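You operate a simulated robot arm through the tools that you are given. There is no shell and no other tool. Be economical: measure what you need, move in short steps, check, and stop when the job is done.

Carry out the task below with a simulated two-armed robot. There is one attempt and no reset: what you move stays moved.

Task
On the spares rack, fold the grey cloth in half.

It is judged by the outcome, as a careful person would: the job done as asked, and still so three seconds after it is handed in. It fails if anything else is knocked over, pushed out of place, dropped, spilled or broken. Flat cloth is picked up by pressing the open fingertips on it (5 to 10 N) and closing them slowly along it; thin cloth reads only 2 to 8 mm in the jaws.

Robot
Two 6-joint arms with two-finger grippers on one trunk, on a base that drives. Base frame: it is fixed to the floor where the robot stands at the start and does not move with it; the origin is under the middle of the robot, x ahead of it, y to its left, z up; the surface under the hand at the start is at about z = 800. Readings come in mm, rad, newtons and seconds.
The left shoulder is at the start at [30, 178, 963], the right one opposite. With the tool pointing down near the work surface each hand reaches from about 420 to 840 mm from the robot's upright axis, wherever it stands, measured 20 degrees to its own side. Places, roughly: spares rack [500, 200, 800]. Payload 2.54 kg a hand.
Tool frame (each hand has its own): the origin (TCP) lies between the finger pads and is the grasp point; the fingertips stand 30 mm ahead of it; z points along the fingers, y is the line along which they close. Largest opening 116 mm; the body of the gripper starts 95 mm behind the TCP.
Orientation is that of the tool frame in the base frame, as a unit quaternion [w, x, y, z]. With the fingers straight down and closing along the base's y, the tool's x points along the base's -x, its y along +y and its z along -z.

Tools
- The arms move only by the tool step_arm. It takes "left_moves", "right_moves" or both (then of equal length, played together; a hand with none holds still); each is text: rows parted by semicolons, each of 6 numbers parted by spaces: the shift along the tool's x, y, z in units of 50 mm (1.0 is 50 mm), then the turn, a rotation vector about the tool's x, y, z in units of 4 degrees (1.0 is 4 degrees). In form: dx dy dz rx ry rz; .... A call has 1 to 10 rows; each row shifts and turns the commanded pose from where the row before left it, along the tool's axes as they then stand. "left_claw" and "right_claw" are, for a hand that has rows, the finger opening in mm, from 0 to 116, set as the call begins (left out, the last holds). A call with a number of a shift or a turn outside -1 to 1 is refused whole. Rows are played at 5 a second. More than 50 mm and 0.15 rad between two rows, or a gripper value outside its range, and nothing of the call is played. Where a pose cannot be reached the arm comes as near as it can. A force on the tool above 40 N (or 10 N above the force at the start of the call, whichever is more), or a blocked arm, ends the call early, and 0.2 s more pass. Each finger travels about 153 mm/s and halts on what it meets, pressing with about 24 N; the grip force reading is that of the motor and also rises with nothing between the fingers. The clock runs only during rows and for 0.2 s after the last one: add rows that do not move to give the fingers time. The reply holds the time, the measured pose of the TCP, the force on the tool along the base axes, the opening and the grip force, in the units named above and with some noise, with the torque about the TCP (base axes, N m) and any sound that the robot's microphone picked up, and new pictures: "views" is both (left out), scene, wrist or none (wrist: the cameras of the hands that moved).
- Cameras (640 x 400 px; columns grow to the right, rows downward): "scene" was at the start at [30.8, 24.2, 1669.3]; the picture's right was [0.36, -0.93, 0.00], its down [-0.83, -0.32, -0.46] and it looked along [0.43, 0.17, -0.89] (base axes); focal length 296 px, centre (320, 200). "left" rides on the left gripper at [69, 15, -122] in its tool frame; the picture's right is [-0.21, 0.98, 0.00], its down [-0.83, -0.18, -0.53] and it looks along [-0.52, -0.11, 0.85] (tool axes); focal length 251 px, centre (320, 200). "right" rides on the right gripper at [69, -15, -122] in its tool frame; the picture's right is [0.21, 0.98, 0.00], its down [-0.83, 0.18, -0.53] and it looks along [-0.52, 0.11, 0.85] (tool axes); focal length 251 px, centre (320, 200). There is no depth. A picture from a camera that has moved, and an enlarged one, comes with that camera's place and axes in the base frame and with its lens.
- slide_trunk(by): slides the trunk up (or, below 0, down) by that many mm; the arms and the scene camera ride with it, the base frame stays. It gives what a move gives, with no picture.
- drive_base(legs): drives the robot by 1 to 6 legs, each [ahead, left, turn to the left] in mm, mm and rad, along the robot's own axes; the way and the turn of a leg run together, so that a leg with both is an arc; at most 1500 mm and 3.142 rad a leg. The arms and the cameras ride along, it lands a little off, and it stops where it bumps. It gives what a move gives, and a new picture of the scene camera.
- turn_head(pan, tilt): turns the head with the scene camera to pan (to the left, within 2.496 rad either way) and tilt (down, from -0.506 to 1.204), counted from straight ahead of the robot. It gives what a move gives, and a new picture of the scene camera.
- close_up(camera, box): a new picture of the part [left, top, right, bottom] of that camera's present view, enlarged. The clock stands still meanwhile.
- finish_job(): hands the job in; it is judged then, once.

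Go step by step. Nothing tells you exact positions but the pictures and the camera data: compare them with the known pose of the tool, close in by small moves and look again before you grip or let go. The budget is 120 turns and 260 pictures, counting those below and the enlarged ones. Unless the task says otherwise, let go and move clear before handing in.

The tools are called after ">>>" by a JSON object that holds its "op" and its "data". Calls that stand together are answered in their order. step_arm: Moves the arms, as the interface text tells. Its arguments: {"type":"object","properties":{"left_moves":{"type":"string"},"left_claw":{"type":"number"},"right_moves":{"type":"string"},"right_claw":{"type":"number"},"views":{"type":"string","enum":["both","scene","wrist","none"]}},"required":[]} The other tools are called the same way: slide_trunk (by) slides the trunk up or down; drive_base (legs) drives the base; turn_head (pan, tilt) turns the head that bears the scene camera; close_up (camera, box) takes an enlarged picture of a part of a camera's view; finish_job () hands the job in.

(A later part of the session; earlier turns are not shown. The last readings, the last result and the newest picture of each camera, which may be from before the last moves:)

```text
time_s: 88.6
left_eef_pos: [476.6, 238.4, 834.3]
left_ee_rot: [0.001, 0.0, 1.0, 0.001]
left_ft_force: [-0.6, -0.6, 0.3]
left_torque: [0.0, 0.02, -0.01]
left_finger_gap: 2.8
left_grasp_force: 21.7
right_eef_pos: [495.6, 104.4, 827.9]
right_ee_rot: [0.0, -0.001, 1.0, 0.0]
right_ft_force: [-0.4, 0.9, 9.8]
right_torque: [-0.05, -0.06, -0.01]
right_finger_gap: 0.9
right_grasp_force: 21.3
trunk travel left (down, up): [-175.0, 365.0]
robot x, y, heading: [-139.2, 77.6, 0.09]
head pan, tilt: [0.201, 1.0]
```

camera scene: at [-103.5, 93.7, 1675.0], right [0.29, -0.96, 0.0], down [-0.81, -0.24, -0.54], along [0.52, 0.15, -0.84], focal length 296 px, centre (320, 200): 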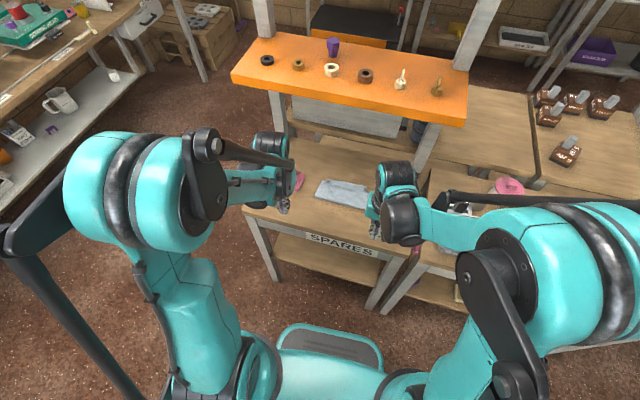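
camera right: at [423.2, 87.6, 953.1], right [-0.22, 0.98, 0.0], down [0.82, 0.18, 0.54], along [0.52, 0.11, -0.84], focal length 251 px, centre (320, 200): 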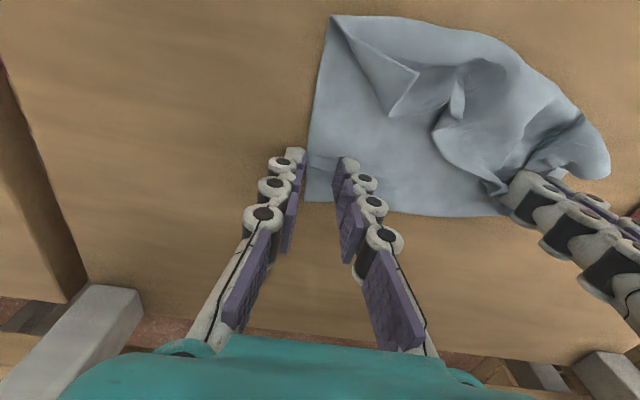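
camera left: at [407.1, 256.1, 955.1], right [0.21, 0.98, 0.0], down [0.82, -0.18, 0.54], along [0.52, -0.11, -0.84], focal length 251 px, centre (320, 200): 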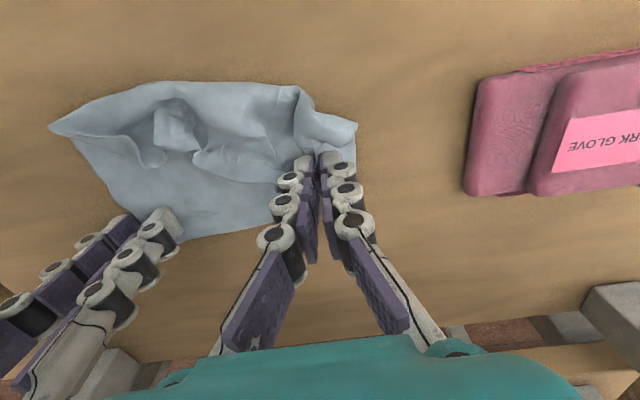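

Now I'll lift both hands while drawing back from the shelf.

>>> {"op": "step_arm", "data": {"right_moves": "0.2 0 -0.3 0 0 0; 0.4 0 -0.4 0 0 0; 0.4 0 -0.6 0 0 0; 0.4 0 -0.8 0 0 0; 0.2 0 -0.9 0 0 0; 0 0 0 0 0 0", "left_moves": "0.1 0 -0.3 0 0 0; 0.3 0 -0.4 0 0 0; 0.3 0 -0.6 0 0 0; 0.3 0 -0.8 0 0 0; 0.2 0 -0.9 0 0 0; 0 0 0 0 0 0", "views": "both"}}

>>> {"op": "close_up", "data": {"camera": "scene", "box": [245, 130, 421, 240]}}

```text
time_s: 90.0
left_eef_pos: [421.6, 240.5, 985.4]
left_ee_rot: [0.0, 0.0, 1.0, 0.0]
left_ft_force: [0.4, -0.2, -1.2]
left_torque: [-0.05, 0.03, 0.02]
left_finger_gap: 3.4
left_grasp_force: 22.8
right_eef_pos: [414.5, 101.4, 980.8]
right_ee_rot: [0.0, 0.0, 1.0, 0.0]
right_ft_force: [0.1, 0.7, 1.7]
right_torque: [-0.01, -0.06, -0.01]
right_finger_gap: 1.0
right_grasp_force: 20.5
trunk travel left (down, up): [-175.0, 365.0]
robot x, y, heading: [-144.8, 76.6, 0.089]
head pan, tilt: [0.201, 1.0]
camera scene: at [-104.7, 93.7, 1675.0], right [0.29, -0.96, 0.0], down [-0.81, -0.24, -0.54], along [0.52, 0.15, -0.84], focal length 296 px, centre (320, 200)
camera right: at [344.3, 86.3, 1104.0], right [-0.22, 0.98, 0.0], down [0.83, 0.18, 0.53], along [0.52, 0.12, -0.85], focal length 251 px, centre (320, 200)
camera left: at [351.9, 257.4, 1106.8], right [0.21, 0.98, 0.0], down [0.83, -0.18, 0.53], along [0.52, -0.11, -0.85], focal length 251 px, centre (320, 200)
```

scene: 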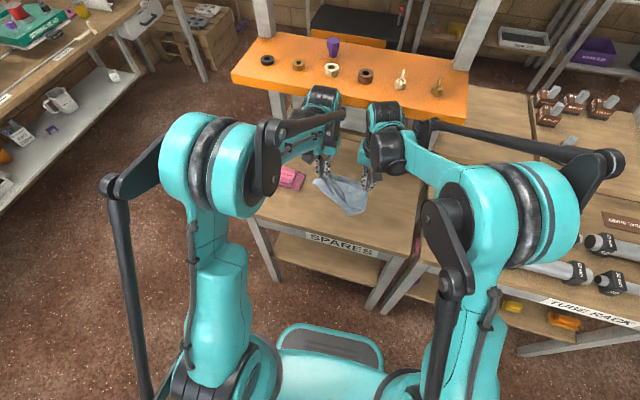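
right: 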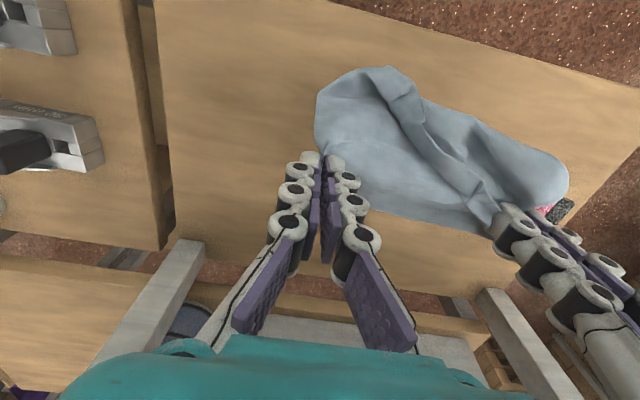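
left: 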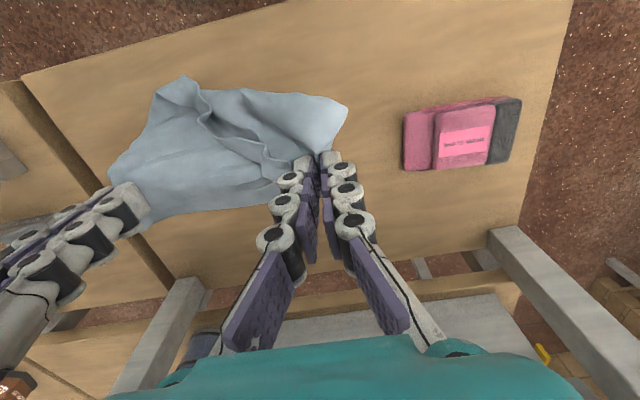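

```text
3.64 times, centred on (333, 185) of scene
camera zoom: at [-104.7, 93.7, 1675.0], right [0.29, -0.96, 0.0], down [-0.81, -0.24, -0.54], along [0.52, 0.15, -0.84], focal length 1077 px, centre (273, 254)
```

zoom: 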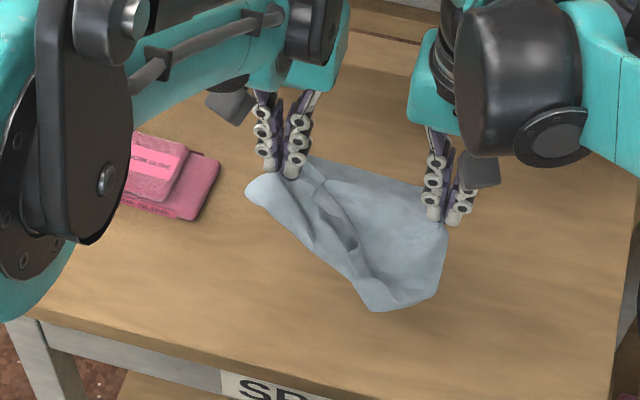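

The left hand holds both left corners together, already folded there, and the right hand holds the far-right corner; only the near-right corner hangs free. I'll lay the cloth down moving forward so that the free corner trails toward the robot.

>>> {"op": "step_arm", "data": {"right_moves": "-0.05 0 0.4 0 0 0; -0.1 0 0.4 0 0 0; -0.2 -0.02 0.4 0 0 0; -0.2 -0.04 0.4 0 0 0; -0.25 -0.04 0.4 0 0 0; -0.25 -0.04 0.4 0 0 0; -0.25 0 0.3 0 0 0; -0.2 0 0.2 0 0 0; 0 0 0 0 0 0", "left_moves": "-0.05 0 0.4 0 0 0; -0.1 0 0.4 0 0 0; -0.2 0 0.4 0 0 0; -0.2 0 0.4 0 0 0; -0.25 0 0.4 0 0 0; -0.25 0 0.4 0 0 0; -0.25 0 0.35 0 0 0; -0.1 0 0.2 0 0 0; 0 0 0 0 0 0", "views": "wrist"}}

>>> {"op": "close_up", "data": {"camera": "scene", "box": [265, 140, 409, 230]}}

```text
time_s: 92.0
left_eef_pos: [488.2, 241.2, 838.4]
left_ee_rot: [0.0, -0.001, 1.0, 0.001]
left_ft_force: [-0.2, -0.7, 1.4]
left_torque: [0.08, 0.03, -0.03]
left_finger_gap: 2.0
left_grasp_force: 26.0
right_eef_pos: [489.2, 98.7, 832.8]
right_ee_rot: [0.001, -0.001, 1.0, 0.0]
right_ft_force: [0.8, -0.4, -2.1]
right_torque: [-0.01, -0.05, -0.02]
right_finger_gap: 3.3
right_grasp_force: 30.1
trunk travel left (down, up): [-175.0, 365.0]
robot x, y, heading: [-144.9, 77.7, 0.094]
head pan, tilt: [0.201, 1.0]
camera right: at [418.6, 82.9, 956.2], right [-0.22, 0.98, 0.0], down [0.82, 0.18, 0.54], along [0.52, 0.12, -0.84], focal length 251 px, centre (320, 200)
camera left: at [419.6, 256.6, 959.1], right [0.21, 0.98, 0.0], down [0.83, -0.18, 0.53], along [0.52, -0.11, -0.84], focal length 251 px, centre (320, 200)
```

right: 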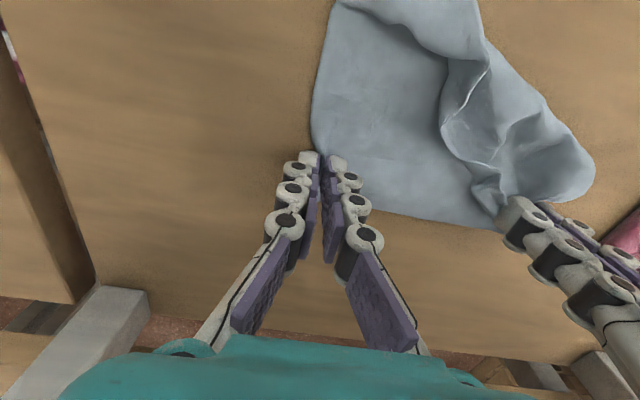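
left: 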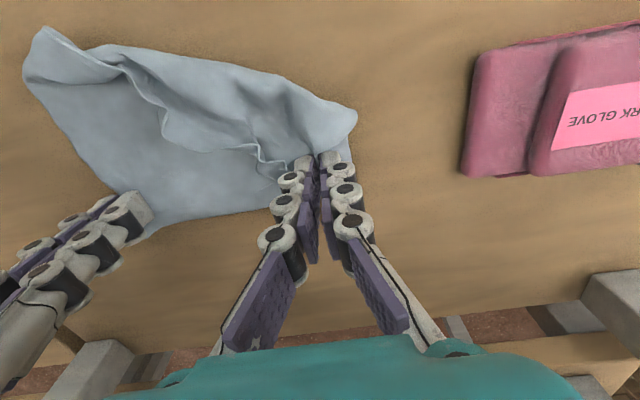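

```text
4.44 times, centred on (337, 185) of scene
camera zoom: at [-106.7, 93.3, 1675.2], right [0.29, -0.96, 0.0], down [-0.81, -0.24, -0.54], along [0.52, 0.15, -0.84], focal length 1316 px, centre (244, 267)
```

zoom: 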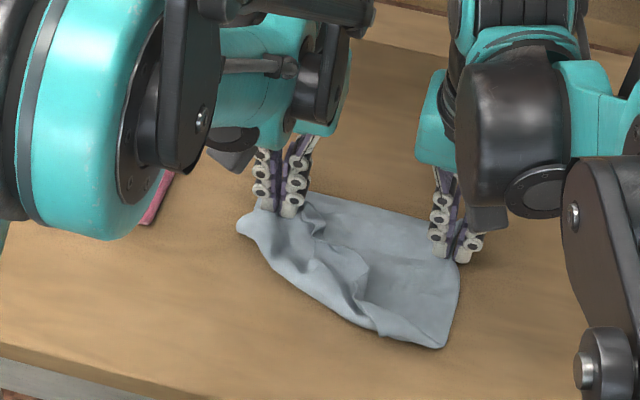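

This works: the left corners are together and the near-right corner trails toward the robot. I'll release the right hand, keep the left holding, and look for the free corner.

>>> {"op": "step_arm", "data": {"right_moves": "0 0 0.02 0 0 0; 0 0 0 0 0 0; 0 0 -0.2 0 0 0; 0.3 0 -0.4 0 0 0; 0.8 -0.3 -0.4 0 0 0; 0.9 -0.3 0 0 0 0; 0.9 -0.2 0 0 0 0; 0.6 0 0 0 0 0; 0 0 0 0 0 0", "right_claw": 24, "views": "wrist"}}

>>> {"op": "close_up", "data": {"camera": "scene", "box": [275, 150, 403, 230]}}

```text
time_s: 94.0
left_eef_pos: [487.9, 240.3, 837.3]
left_ee_rot: [0.002, -0.001, 1.0, 0.001]
left_ft_force: [0.1, 0.2, -0.3]
left_torque: [-0.01, 0.02, 0.03]
left_finger_gap: 2.5
left_grasp_force: 21.3
right_eef_pos: [318.3, 59.6, 881.7]
right_ee_rot: [0.001, -0.001, 1.0, -0.001]
right_ft_force: [0.1, -0.8, -0.6]
right_torque: [-0.01, 0.0, -0.02]
right_finger_gap: 23.8
right_grasp_force: 0.1
trunk travel left (down, up): [-175.0, 365.0]
robot x, y, heading: [-142.4, 75.8, 0.095]
head pan, tilt: [0.201, 1.0]
camera right: at [247.5, 42.8, 1004.3], right [-0.22, 0.98, 0.0], down [0.82, 0.18, 0.54], along [0.52, 0.12, -0.84], focal length 251 px, centre (320, 200)
```

right: 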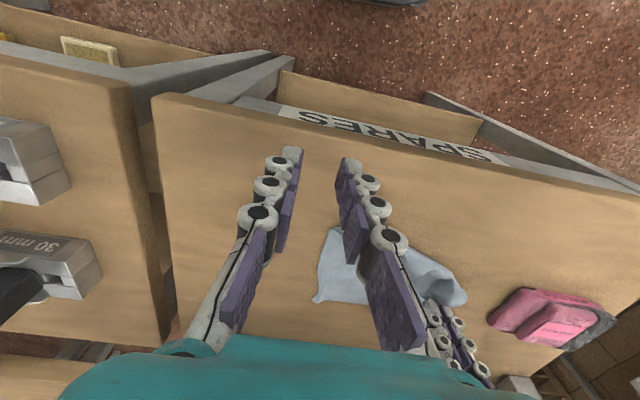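

```text
5.00 times, centred on (339, 190) of scene
camera zoom: at [-106.2, 93.2, 1675.1], right [0.29, -0.96, 0.0], down [-0.81, -0.24, -0.54], along [0.52, 0.15, -0.84], focal length 1481 px, centre (225, 250)
```

zoom: 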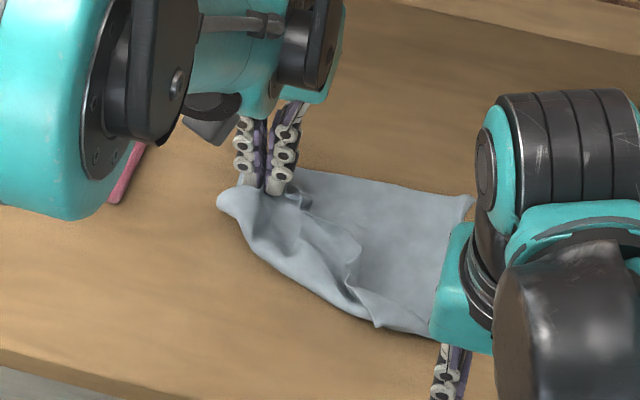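

>>> {"op": "step_arm", "data": {"right_moves": "0.3 -0.8 0 0 0 0; 0 -0.9 0 0 0 0; 0 0 0 0 0 0", "views": "none"}}

>>> {"op": "close_up", "data": {"camera": "scene", "box": [305, 170, 385, 220]}}

```text
time_s: 94.8
left_eef_pos: [488.8, 241.4, 837.9]
left_ee_rot: [0.001, -0.001, 1.0, 0.0]
left_ft_force: [-0.2, -1.3, 2.8]
left_torque: [-0.15, -0.06, -0.01]
left_finger_gap: 1.4
left_grasp_force: 21.0
right_eef_pos: [302.1, -27.2, 880.5]
right_ee_rot: [0.0, -0.001, 1.0, 0.0]
right_ft_force: [-0.1, 0.0, 0.9]
right_torque: [0.03, -0.03, 0.0]
right_finger_gap: 24.0
right_grasp_force: 0.1
trunk travel left (down, up): [-175.0, 365.0]
robot x, y, heading: [-145.8, 72.2, 0.092]
head pan, tilt: [0.201, 1.0]
```

```text
8.00 times, centred on (345, 195) of scene
camera zoom: at [-106.7, 94.0, 1675.1], right [0.29, -0.96, 0.0], down [-0.81, -0.24, -0.54], along [0.52, 0.15, -0.84], focal length 2369 px, centre (120, 240)
```

zoom: 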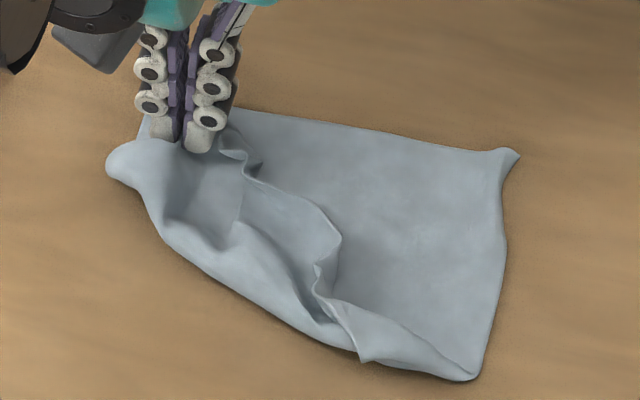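

The free corner A is at about [407,132], with its edge standing as a ridge near [430,150] running along x, which suits a pinch along y. I'll release the left hand and retreat it, then approach that ridge with the right.

>>> {"op": "step_arm", "data": {"left_moves": "0 0 0.06 0 0 0; 0 0 0 0 0 0; 0 0 -0.3 0 0 0; 0.2 0 -0.5 0 0 0; 0.7 0.2 -0.4 0 0 0; 0.8 0.5 0 0 0 0; 0.5 0.6 0 0 0 0; 0 0.5 0 0 0 0", "right_moves": "0 0 0 0 0 0; 0 0 0 0 0 0; 0 0 0 0 0 0; 0 0 0 0 0 0; -0.6 0.7 0 0 0 0; -0.6 0.75 0 0 0 0; -0.7 0.7 0 0 0 0; -0.66 0.74 0 0 0 0", "left_claw": 22, "right_claw": 34, "views": "wrist"}}

>>> {"op": "close_up", "data": {"camera": "right", "box": [220, 90, 500, 265]}}

```text
time_s: 96.6
left_eef_pos: [375.6, 332.4, 892.6]
left_ee_rot: [0.0, -0.001, 1.0, 0.0]
left_ft_force: [0.2, 0.7, -0.2]
left_torque: [-0.07, 0.02, -0.02]
left_finger_gap: 22.1
left_grasp_force: 0.1
right_eef_pos: [428.1, 120.3, 879.6]
right_ee_rot: [0.0, 0.001, 1.0, -0.001]
right_ft_force: [-0.7, 0.0, 0.1]
right_torque: [-0.01, 0.01, 0.0]
right_finger_gap: 34.1
right_grasp_force: 0.1
trunk travel left (down, up): [-175.0, 365.0]
robot x, y, heading: [-145.0, 78.9, 0.088]
head pan, tilt: [0.201, 1.0]
camera right: at [357.3, 103.1, 1001.8], right [-0.22, 0.98, 0.0], down [0.83, 0.18, 0.53], along [0.52, 0.11, -0.85], focal length 251 px, centre (320, 200)
camera left: at [307.9, 348.7, 1014.6], right [0.21, 0.98, 0.0], down [0.83, -0.18, 0.53], along [0.52, -0.11, -0.85], focal length 251 px, centre (320, 200)
```

right: 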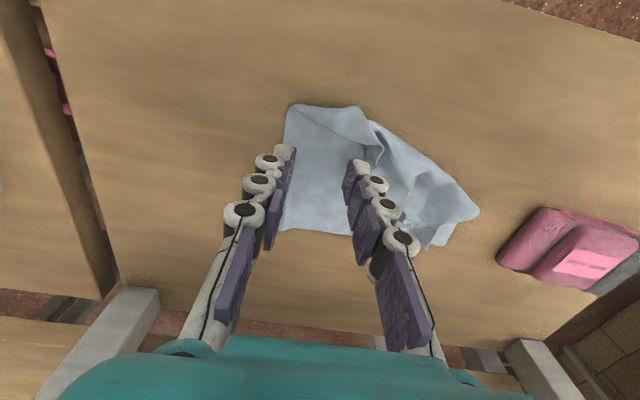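
left: 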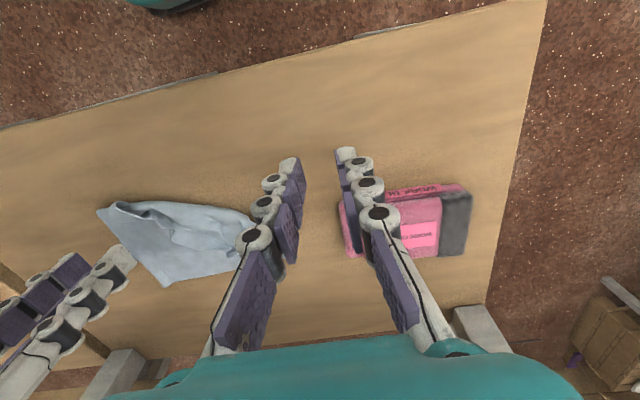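

```text
2.29 times, centred on (360, 178) of right
camera zoom: at [357.3, 103.1, 1001.8], right [-0.22, 0.98, 0.0], down [0.83, 0.18, 0.53], along [0.52, 0.11, -0.85], focal length 575 px, centre (229, 251)
```

zoom: 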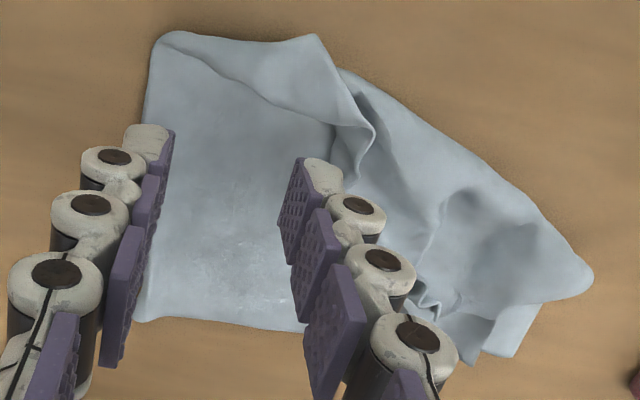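

The corner A is folded on top at about [415,158] as a ridge, so it only has to be pinched there and pulled across to the far-right corner. I'll straddle the ridge, close and lift slightly.

>>> {"op": "step_arm", "data": {"right_moves": "0.2 0.7 0 0 0 0; 0 0 0.5 0 0 0; 0 0 0.42 0 0 0; 0 0 0 0 0 0", "views": "wrist"}}

>>> {"op": "close_up", "data": {"camera": "right", "box": [220, 90, 500, 265]}}

```text
time_s: 97.6
left_eef_pos: [375.3, 330.4, 894.2]
left_ee_rot: [0.002, -0.001, 1.0, 0.001]
left_ft_force: [-0.4, -0.6, -0.2]
left_torque: [0.05, 0.0, -0.02]
left_finger_gap: 22.0
left_grasp_force: 0.0
right_eef_pos: [418.1, 150.1, 835.9]
right_ee_rot: [0.001, 0.0, 1.0, 0.0]
right_ft_force: [-0.8, 0.5, 1.9]
right_torque: [-0.01, -0.01, 0.0]
right_finger_gap: 33.9
right_grasp_force: 0.0
trunk travel left (down, up): [-175.0, 365.0]
robot x, y, heading: [-146.3, 76.0, 0.093]
head pan, tilt: [0.201, 1.0]
camera right: at [346.6, 133.5, 958.3], right [-0.22, 0.98, 0.0], down [0.82, 0.18, 0.54], along [0.52, 0.12, -0.84], focal length 251 px, centre (320, 200)
```

right: 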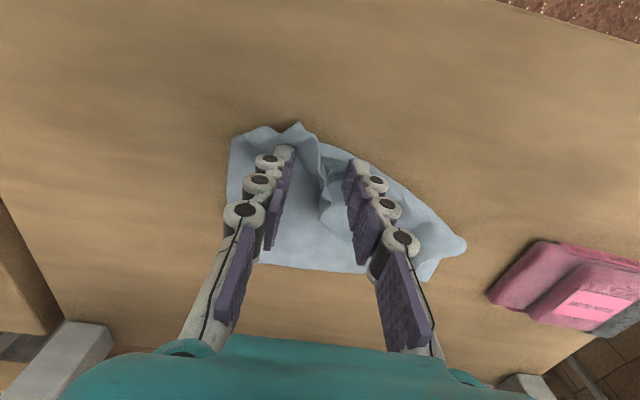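

```text
2.29 times, centred on (360, 178) of right
camera zoom: at [346.6, 133.5, 958.3], right [-0.22, 0.98, 0.0], down [0.82, 0.18, 0.54], along [0.52, 0.12, -0.84], focal length 575 px, centre (229, 251)
```

zoom: 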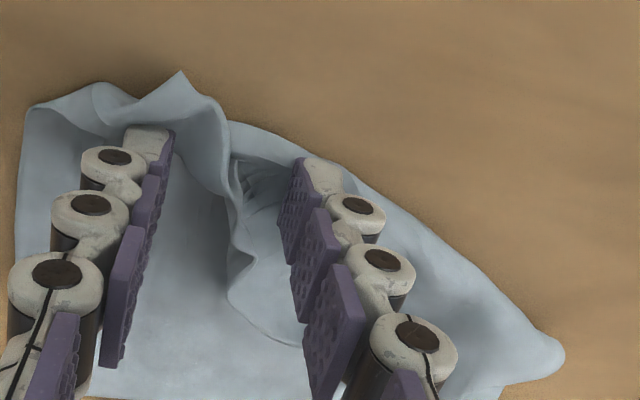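

The ridge edge stands right between the fingers. I'll close on it and lift a little.

>>> {"op": "step_arm", "data": {"right_moves": "0 0 0.03 0 0 0; 0 0 0 0 0 0; 0 0 0 0 0 0; 0 0 -0.2 0 0 0; 0 0 -0.3 0 0 0; 0 0 0 0 0 0", "right_claw": 0, "views": "wrist"}}

>>> {"op": "close_up", "data": {"camera": "scene", "box": [295, 160, 395, 222]}}

```text
time_s: 99.0
left_eef_pos: [375.5, 330.1, 893.5]
left_ee_rot: [0.001, -0.002, 1.0, 0.0]
left_ft_force: [0.0, 0.2, 0.1]
left_torque: [0.0, -0.02, -0.01]
left_finger_gap: 22.1
left_grasp_force: 0.0
right_eef_pos: [417.0, 151.9, 861.0]
right_ee_rot: [0.001, 0.0, 1.0, 0.0]
right_ft_force: [0.6, 0.8, 0.8]
right_torque: [-0.21, -0.09, 0.01]
right_finger_gap: 1.9
right_grasp_force: 19.6
trunk travel left (down, up): [-175.0, 365.0]
robot x, y, heading: [-143.0, 73.1, 0.094]
head pan, tilt: [0.201, 1.0]
camera right: at [345.8, 135.4, 983.2], right [-0.22, 0.98, 0.0], down [0.82, 0.18, 0.53], along [0.52, 0.12, -0.84], focal length 251 px, centre (320, 200)
```

right: 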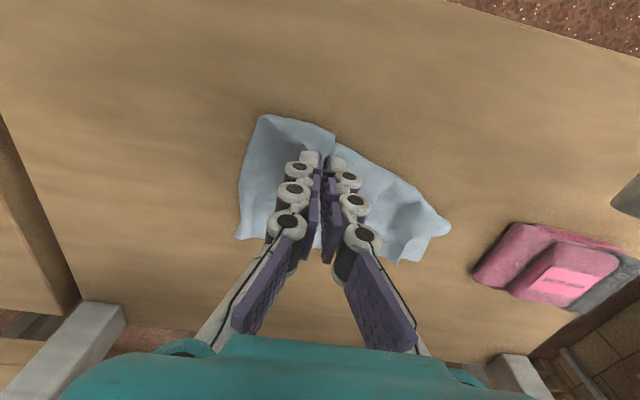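

```text
6.40 times, centred on (345, 191) of scene
camera zoom: at [-106.2, 93.4, 1675.1], right [0.29, -0.96, 0.0], down [-0.81, -0.24, -0.54], along [0.52, 0.15, -0.84], focal length 1895 px, centre (160, 258)
```

zoom: 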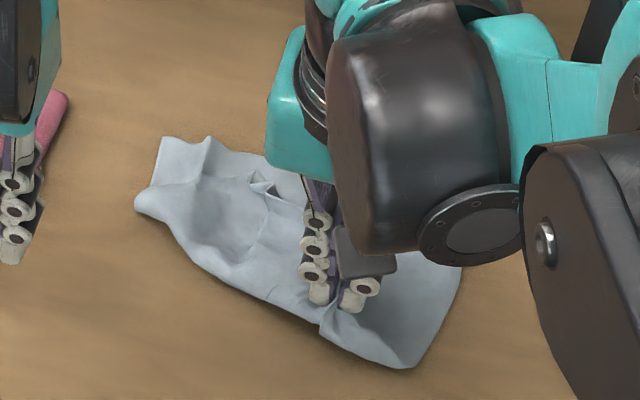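

It's held. I'll pull it across to the far-right corner at low height.

>>> {"op": "step_arm", "data": {"right_moves": "-0.18 -0.14 -0.1 0 0 0; -0.18 -0.14 -0.1 0 0 0; -0.18 -0.14 0 0 0 0; -0.18 -0.14 0 0 0 0; -0.18 -0.14 0 0 0 0; -0.18 -0.14 0.1 0 0 0; -0.18 -0.14 0.15 0 0 0; -0.18 -0.14 0.2 0 0 0; 0 0 0.15 0 0 0; 0 0 0 0 0 0", "views": "wrist"}}

>>> {"op": "close_up", "data": {"camera": "scene", "box": [295, 160, 395, 222]}}

```text
time_s: 101.2
left_eef_pos: [375.7, 331.7, 894.3]
left_ee_rot: [0.001, -0.001, 1.0, 0.001]
left_ft_force: [0.6, -0.9, 0.0]
left_torque: [0.0, 0.01, 0.0]
left_finger_gap: 22.0
left_grasp_force: 0.0
right_eef_pos: [490.7, 94.3, 840.1]
right_ee_rot: [0.001, -0.001, 1.0, -0.001]
right_ft_force: [0.4, 0.5, -2.8]
right_torque: [-0.01, 0.03, -0.02]
right_finger_gap: 4.3
right_grasp_force: 25.3
trunk travel left (down, up): [-175.0, 365.0]
robot x, y, heading: [-150.8, 74.4, 0.093]
head pan, tilt: [0.201, 1.0]
camera right: at [420.3, 78.3, 962.1], right [-0.22, 0.98, 0.0], down [0.82, 0.18, 0.54], along [0.52, 0.12, -0.84], focal length 251 px, centre (320, 200)
```

right: 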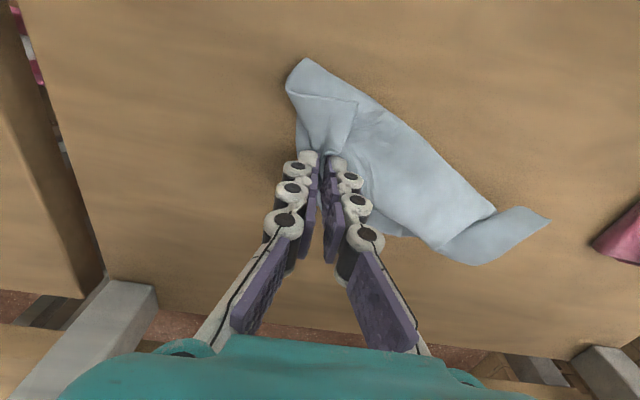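

```text
6.40 times, centred on (345, 191) of scene
camera zoom: at [-106.4, 93.4, 1675.1], right [0.29, -0.96, 0.0], down [-0.81, -0.24, -0.54], along [0.52, 0.15, -0.84], focal length 1895 px, centre (160, 258)
```

zoom: 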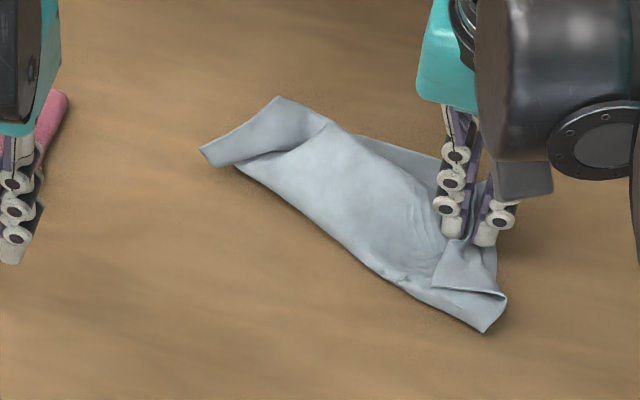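

The top layer got pulled about 45 mm too far along the strip. I'll release here, back off and take a clear look before correcting.

>>> {"op": "step_arm", "data": {"right_moves": "0 0 0.08 0 0 0; 0 0 0 0 0 0; 0 0 -0.3 0 0 0; 0.2 -0.2 -0.5 0 0 0; 0.6 -0.6 -0.4 0 0 0; 0.5 -0.8 0 0 0 0; 0.3 -0.8 0 0 0 0; 0 0 0 0 0 0", "right_claw": 26, "views": "none"}}

>>> {"op": "close_up", "data": {"camera": "scene", "box": [309, 165, 389, 215]}}

```text
time_s: 103.0
left_eef_pos: [376.2, 331.7, 894.4]
left_ee_rot: [0.001, -0.001, 1.0, 0.001]
left_ft_force: [-1.0, 0.1, -0.4]
left_torque: [-0.02, 0.02, 0.0]
left_finger_gap: 22.1
left_grasp_force: 0.0
right_eef_pos: [407.4, -25.5, 895.4]
right_ee_rot: [0.001, -0.001, 1.0, 0.0]
right_ft_force: [0.4, 0.6, 0.9]
right_torque: [-0.02, 0.02, -0.02]
right_finger_gap: 26.0
right_grasp_force: 0.2
trunk travel left (down, up): [-175.0, 365.0]
robot x, y, heading: [-141.3, 79.6, 0.087]
head pan, tilt: [0.201, 1.0]
```

```text
8.00 times, centred on (349, 190) of scene
camera zoom: at [-105.9, 94.3, 1675.1], right [0.29, -0.96, 0.0], down [-0.81, -0.24, -0.54], along [0.52, 0.15, -0.84], focal length 2369 px, centre (88, 280)
```

zoom: 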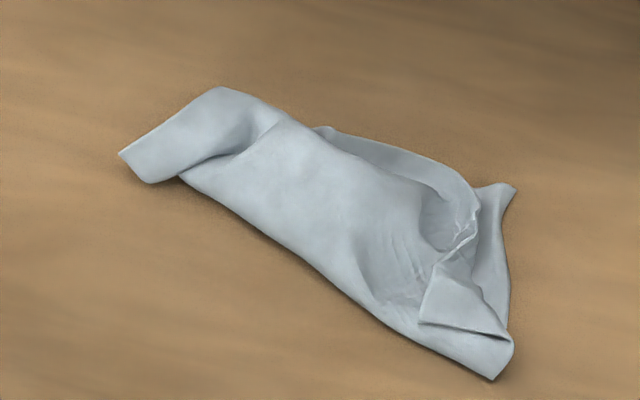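

It's crumpled, so I'll reset it by hanging it from its far edge. The far-right corner D looks to be near [515,85] and the far-left corner C near [505,256]; I'll bring the hands above them and verify with the wrist cameras.

>>> {"op": "step_arm", "data": {"right_moves": "-0.4 0.7 0 0 0 0; -0.4 0.7 0 0 0 0; -0.5 0.7 0 0 0 0; -0.2 0.3 0.3 0 0 0; 0 0 0 0 0 0", "left_moves": "-0.5 -0.4 0 0 0 0; -0.6 -0.4 0 0 0 0; -0.6 -0.4 0 0 0 0; -0.5 -0.4 0.3 0 0 0; 0 0 0 0 0 0", "left_claw": 26, "right_claw": 26, "views": "wrist"}}

```text
time_s: 104.2
left_eef_pos: [484.6, 248.2, 878.9]
left_ee_rot: [0.001, -0.001, 1.0, 0.001]
left_ft_force: [0.7, 0.2, 0.0]
left_torque: [0.04, -0.01, 0.0]
left_finger_gap: 25.9
left_grasp_force: 0.2
right_eef_pos: [484.7, 96.0, 882.2]
right_ee_rot: [0.001, -0.001, 1.0, 0.0]
right_ft_force: [-0.6, 0.2, 0.6]
right_torque: [-0.02, 0.01, -0.01]
right_finger_gap: 25.9
right_grasp_force: 0.0
trunk travel left (down, up): [-175.0, 365.0]
robot x, y, heading: [-143.0, 78.4, 0.093]
head pan, tilt: [0.201, 1.0]
camera right: at [414.0, 79.1, 1003.9], right [-0.22, 0.98, 0.0], down [0.82, 0.18, 0.54], along [0.52, 0.11, -0.84], focal length 251 px, centre (320, 200)
camera left: at [416.4, 265.2, 1000.7], right [0.21, 0.98, 0.0], down [0.83, -0.18, 0.54], along [0.52, -0.11, -0.84], focal length 251 px, centre (320, 200)
```

right: 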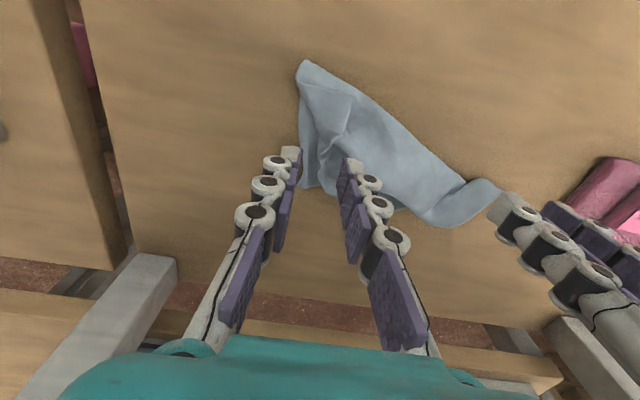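
left: 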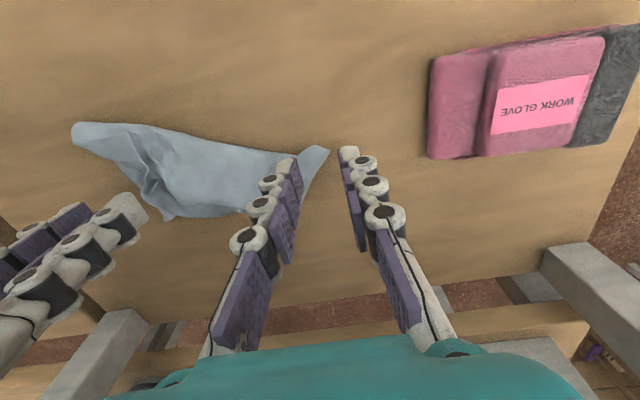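

Wrist views put C at [493,256] and D at [528,85]. I'll move over them and descend to just above the cloth.

>>> {"op": "step_arm", "data": {"right_moves": "-0.6 0.1 0 0 0 0; 0 0 0.5 0 0 0; 0 0 0.4 0 0 0; 0 0 0.06 0 0 0; 0 0 0 0 0 0", "left_moves": "-0.24 -0.14 0 0 0 0; 0 0 0.5 0 0 0; 0 0 0.36 0 0 0; 0 0 0.06 0 0 0; 0 0 0 0 0 0", "views": "wrist"}}

```text
time_s: 105.4
left_eef_pos: [499.5, 244.5, 832.7]
left_ee_rot: [0.001, 0.0, 1.0, 0.001]
left_ft_force: [-0.2, 0.7, 0.8]
left_torque: [-0.03, 0.01, -0.01]
left_finger_gap: 25.7
left_grasp_force: 0.0
right_eef_pos: [515.8, 101.5, 832.8]
right_ee_rot: [0.001, -0.002, 1.0, 0.0]
right_ft_force: [0.1, -0.1, 1.9]
right_torque: [0.03, -0.01, -0.01]
right_finger_gap: 26.1
right_grasp_force: 0.1
trunk travel left (down, up): [-175.0, 365.0]
robot x, y, heading: [-143.3, 75.3, 0.095]
head pan, tilt: [0.201, 1.0]
camera right: at [445.0, 85.4, 954.7], right [-0.22, 0.98, 0.0], down [0.82, 0.18, 0.54], along [0.52, 0.12, -0.84], focal length 251 px, centre (320, 200)
camera left: at [429.9, 259.8, 955.0], right [0.21, 0.98, 0.0], down [0.83, -0.18, 0.53], along [0.52, -0.11, -0.84], focal length 251 px, centre (320, 200)
```

right: 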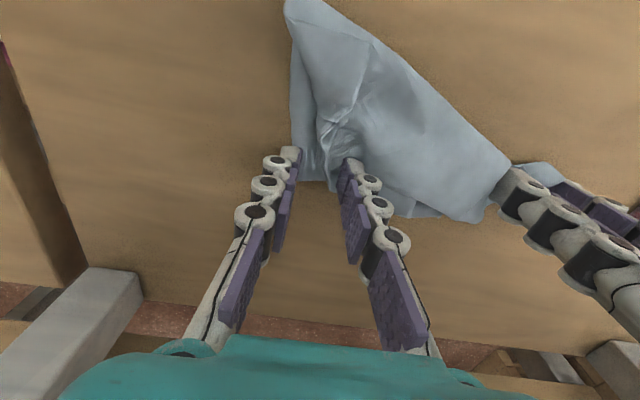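
left: 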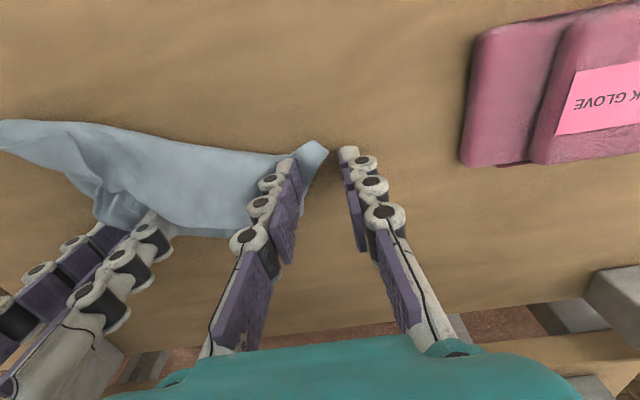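

>>> {"op": "step_arm", "data": {"right_moves": "0 -0.06 0 0 0 0; 0 0 0.02 0 0 0; 0 0 0 0 0 0; 0 0 0 0 0 0", "left_moves": "0 0 -0.2 0 0 0; 0.14 -0.24 0 0 0 0; 0 0 0.2 0 0 0; 0 0 0.04 0 0 0", "views": "none"}}

```text
time_s: 106.4
left_eef_pos: [490.6, 230.6, 831.1]
left_ee_rot: [0.002, 0.001, 1.0, 0.001]
left_ft_force: [2.5, -4.7, 24.7]
left_torque: [-0.64, -0.22, 0.01]
left_finger_gap: 29.2
left_grasp_force: 2.2
right_eef_pos: [514.2, 98.6, 833.0]
right_ee_rot: [0.002, -0.001, 1.0, 0.0]
right_ft_force: [0.4, 0.4, -0.5]
right_torque: [0.03, 0.02, -0.01]
right_finger_gap: 26.1
right_grasp_force: 0.0
trunk travel left (down, up): [-175.0, 365.0]
robot x, y, heading: [-144.6, 78.1, 0.092]
head pan, tilt: [0.201, 1.0]
```

>>> {"op": "step_arm", "data": {"right_moves": "0 0 0.03 0 0 0; 0 0 0 0 0 0", "left_moves": "0 0 -0.02 0 0 0; 0 0 0 0 0 0", "left_claw": 22, "views": "none"}}

>>> {"op": "step_arm", "data": {"right_moves": "0 0 0.012 0 0 0; 0 0 0 0 0 0", "left_moves": "0 0 0.004 0 0 0; 0 0 0 0 0 0", "left_claw": 17, "right_claw": 21, "views": "none"}}

```text
time_s: 107.0
left_eef_pos: [489.2, 232.2, 830.7]
left_ee_rot: [0.001, -0.001, 1.0, 0.001]
left_ft_force: [-0.6, 0.3, 4.7]
left_torque: [-0.1, 0.0, -0.01]
left_finger_gap: 22.3
left_grasp_force: 0.0
right_eef_pos: [514.7, 97.1, 830.3]
right_ee_rot: [0.001, -0.001, 1.0, 0.0]
right_ft_force: [-1.6, 0.7, 10.3]
right_torque: [0.19, 0.01, 0.0]
right_finger_gap: 26.6
right_grasp_force: 0.4
trunk travel left (down, up): [-175.0, 365.0]
robot x, y, heading: [-144.9, 79.3, 0.089]
head pan, tilt: [0.201, 1.0]
```

```text
time_s: 107.6
left_eef_pos: [489.9, 232.6, 831.7]
left_ee_rot: [0.001, -0.001, 1.0, 0.001]
left_ft_force: [-0.9, 0.1, 5.2]
left_torque: [-0.05, 0.05, 0.0]
left_finger_gap: 16.9
left_grasp_force: 0.1
right_eef_pos: [514.6, 97.1, 831.4]
right_ee_rot: [0.001, -0.001, 1.0, 0.001]
right_ft_force: [4.7, 2.9, 17.7]
right_torque: [0.36, -0.19, -0.04]
right_finger_gap: 21.9
right_grasp_force: 0.3
trunk travel left (down, up): [-175.0, 365.0]
robot x, y, heading: [-144.1, 73.2, 0.093]
head pan, tilt: [0.201, 1.0]
```

>>> {"op": "step_arm", "data": {"right_moves": "0 0 0 0 0 0; 0 0 0 0 0 0", "left_moves": "0 0 0.008 0 0 0; 0 0 0 0 0 0", "left_claw": 11, "right_claw": 15, "views": "none"}}

>>> {"op": "step_arm", "data": {"right_moves": "0 0 0.008 0 0 0; 0 0 0 0 0 0", "left_moves": "0 0 0.01 0 0 0; 0 0 0 0 0 0", "left_claw": 6, "right_claw": 8, "views": "none"}}

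>>> {"op": "step_arm", "data": {"right_moves": "0 0 0.008 0 0 0; 0 0 0 0 0 0; 0 0 0 0 0 0", "left_moves": "0 0 0.004 0 0 0; 0 0 0 0 0 0; 0 0 0 0 0 0", "left_claw": 0, "right_claw": 0, "views": "none"}}

>>> {"op": "step_arm", "data": {"right_moves": "0.3 0 -0.3 0 0 0; 0.5 0 -0.4 0 0 0; 0.7 0 -0.6 0 0 0; 0.6 0 -0.7 0 0 0; 0.4 0 -0.8 0 0 0; 0 0 -0.8 0 0 0; 0 0 0 0 0 0", "left_moves": "0.2 0 -0.3 0 0 0; 0.4 0 -0.4 0 0 0; 0.5 0 -0.6 0 0 0; 0.5 0 -0.7 0 0 0; 0.4 0 -0.8 0 0 0; 0 0 -0.8 0 0 0; 0 0 0 0 0 0", "views": "both"}}

>>> {"op": "close_up", "data": {"camera": "scene", "box": [245, 130, 421, 240]}}

```text
time_s: 108.2
left_eef_pos: [491.2, 231.8, 830.2]
left_ee_rot: [0.001, -0.001, 1.0, 0.001]
left_ft_force: [-1.3, 0.4, 4.5]
left_torque: [-0.06, 0.02, 0.0]
left_finger_gap: 10.5
left_grasp_force: 0.0
right_eef_pos: [514.0, 96.9, 831.4]
right_ee_rot: [0.001, -0.001, 1.0, 0.0]
right_ft_force: [-2.0, -0.5, 7.8]
right_torque: [0.04, 0.06, 0.01]
right_finger_gap: 14.6
right_grasp_force: 0.0
trunk travel left (down, up): [-175.0, 365.0]
robot x, y, heading: [-144.7, 73.3, 0.094]
head pan, tilt: [0.201, 1.0]
```

```text
time_s: 108.8
left_eef_pos: [490.4, 231.3, 829.7]
left_ee_rot: [0.001, 0.0, 1.0, 0.001]
left_ft_force: [1.5, -0.5, 7.2]
left_torque: [-0.09, -0.05, 0.0]
left_finger_gap: 5.5
left_grasp_force: 0.0
right_eef_pos: [514.5, 96.7, 829.2]
right_ee_rot: [0.001, 0.0, 1.0, 0.0]
right_ft_force: [-0.8, -0.7, 6.9]
right_torque: [0.04, -0.02, 0.0]
right_finger_gap: 7.4
right_grasp_force: 0.0
trunk travel left (down, up): [-175.0, 365.0]
robot x, y, heading: [-146.7, 75.1, 0.09]
head pan, tilt: [0.201, 1.0]
```

```text
time_s: 109.6
left_eef_pos: [491.2, 231.7, 829.9]
left_ee_rot: [0.001, -0.001, 1.0, 0.001]
left_ft_force: [2.2, -4.9, 6.1]
left_torque: [-0.2, -0.01, -0.01]
left_finger_gap: 2.7
left_grasp_force: 24.1
right_eef_pos: [513.5, 97.5, 830.3]
right_ee_rot: [0.0, -0.001, 1.0, -0.001]
right_ft_force: [-0.6, 6.6, 9.1]
right_torque: [0.25, 0.06, 0.0]
right_finger_gap: 2.4
right_grasp_force: 24.2
trunk travel left (down, up): [-175.0, 365.0]
robot x, y, heading: [-141.7, 75.6, 0.097]
head pan, tilt: [0.201, 1.0]
```

```text
time_s: 111.2
left_eef_pos: [387.5, 232.2, 1012.7]
left_ee_rot: [0.0, -0.002, 1.0, 0.0]
left_ft_force: [0.3, -4.3, -1.4]
left_torque: [-0.13, 0.0, -0.05]
left_finger_gap: 2.7
left_grasp_force: 22.6
right_eef_pos: [393.3, 97.1, 1011.6]
right_ee_rot: [0.0, 0.0, 1.0, -0.001]
right_ft_force: [-0.3, 5.4, -0.2]
right_torque: [0.12, 0.04, 0.02]
right_finger_gap: 2.2
right_grasp_force: 23.9
trunk travel left (down, up): [-175.0, 365.0]
robot x, y, heading: [-144.0, 76.3, 0.093]
head pan, tilt: [0.201, 1.0]
camera scene: at [-105.8, 93.7, 1675.0], right [0.29, -0.96, 0.0], down [-0.81, -0.24, -0.54], along [0.52, 0.15, -0.84], focal length 296 px, centre (320, 200)
camera right: at [322.0, 80.4, 1133.8], right [-0.22, 0.98, 0.0], down [0.82, 0.18, 0.53], along [0.52, 0.12, -0.84], focal length 251 px, centre (320, 200)
camera left: at [318.0, 248.1, 1133.9], right [0.21, 0.98, 0.0], down [0.83, -0.18, 0.53], along [0.52, -0.11, -0.85], focal length 251 px, centre (320, 200)
```

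scene: 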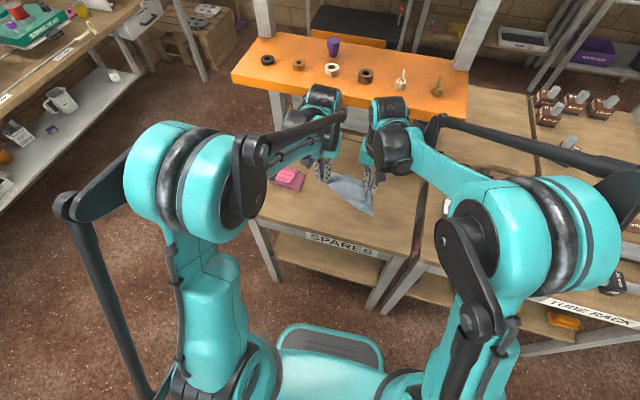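
right: 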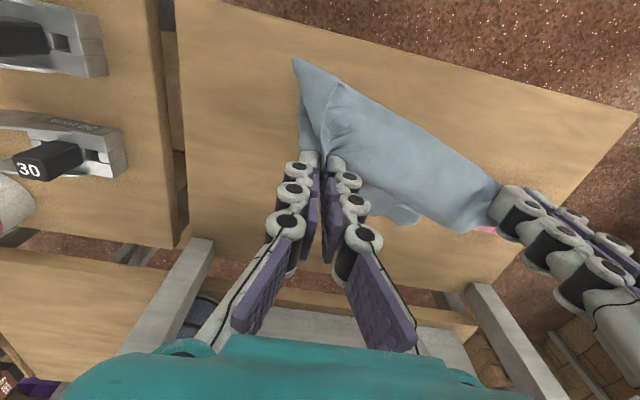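
left: 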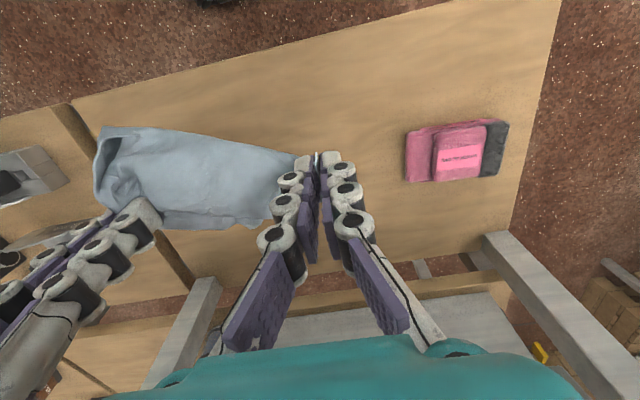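

```text
3.64 times, centred on (333, 185) of scene
camera zoom: at [-105.8, 93.7, 1675.0], right [0.29, -0.96, 0.0], down [-0.81, -0.24, -0.54], along [0.52, 0.15, -0.84], focal length 1077 px, centre (273, 254)
```

zoom: 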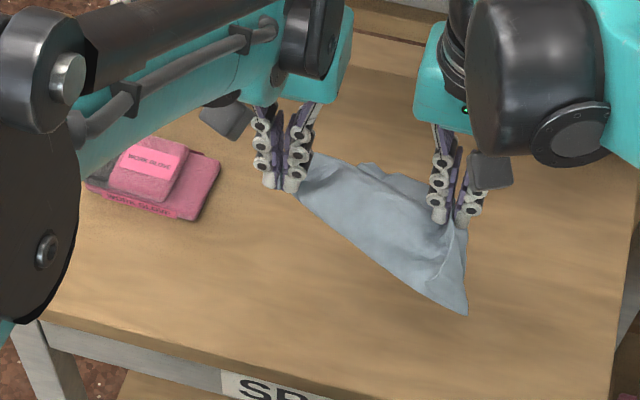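

The cloth hangs between the hands with the left pair of corners together, the far-right corner in the right hand and the near-right corner hanging freely below it. I'll lay it down again, moving forward, and this time keep the left hand holding.

>>> {"op": "step_arm", "data": {"right_moves": "0 0.03 0.4 0 0 0; 0 0 0.4 0 0 0; -0.2 0 0.4 0 0 0; -0.25 0 0.4 0 0 0; -0.25 0 0.4 0 0 0; -0.25 0 0.4 0 0 0; -0.25 0 0.4 0 0 0; -0.2 0 0.4 0 0 0; -0.1 0 0.36 0 0 0; 0 0 0 0 0 0", "left_moves": "0 -0.03 0.4 0 0 0; 0 0 0.4 0 0 0; -0.2 0 0.4 0 0 0; -0.25 0 0.4 0 0 0; -0.25 0 0.4 0 0 0; -0.25 0 0.4 0 0 0; -0.25 0 0.4 0 0 0; -0.2 0 0.4 0 0 0; -0.1 0 0.36 0 0 0; 0 0 0 0 0 0", "views": "wrist"}}

>>> {"op": "close_up", "data": {"camera": "scene", "box": [285, 160, 397, 230]}}

```text
time_s: 113.4
left_eef_pos: [465.6, 229.7, 830.9]
left_ee_rot: [0.001, -0.001, 1.0, 0.001]
left_ft_force: [0.7, -1.0, -2.5]
left_torque: [0.0, 0.02, 0.02]
left_finger_gap: 1.9
left_grasp_force: 20.1
right_eef_pos: [465.1, 97.6, 830.0]
right_ee_rot: [0.001, -0.001, 1.0, 0.0]
right_ft_force: [-0.7, 0.0, 7.4]
right_torque: [0.01, 0.02, 0.01]
right_finger_gap: 2.4
right_grasp_force: 23.6
trunk travel left (down, up): [-175.0, 365.0]
robot x, y, heading: [-144.7, 75.1, 0.091]
head pan, tilt: [0.201, 1.0]
camera right: at [394.2, 81.4, 952.9], right [-0.22, 0.98, 0.0], down [0.82, 0.18, 0.54], along [0.52, 0.12, -0.84], focal length 251 px, centre (320, 200)
camera left: at [396.7, 245.3, 953.7], right [0.21, 0.98, 0.0], down [0.83, -0.18, 0.54], along [0.52, -0.11, -0.84], focal length 251 px, centre (320, 200)
```

right: 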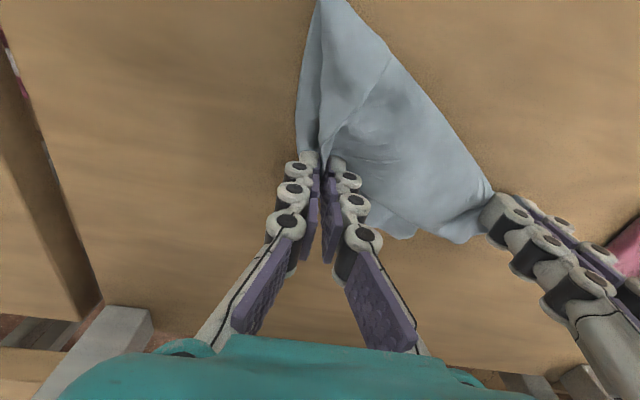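
left: 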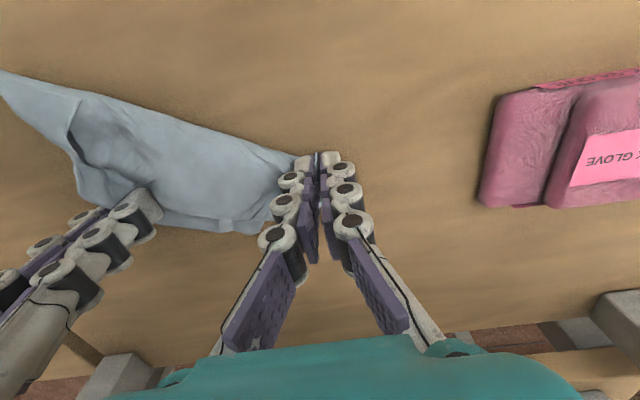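

```text
5.71 times, centred on (341, 195) of scene
camera zoom: at [-106.9, 93.4, 1675.2], right [0.29, -0.96, 0.0], down [-0.81, -0.24, -0.54], along [0.52, 0.15, -0.84], focal length 1692 px, centre (200, 229)
```

zoom: 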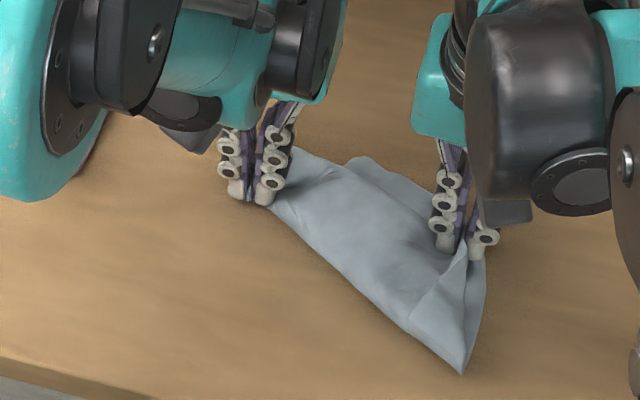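

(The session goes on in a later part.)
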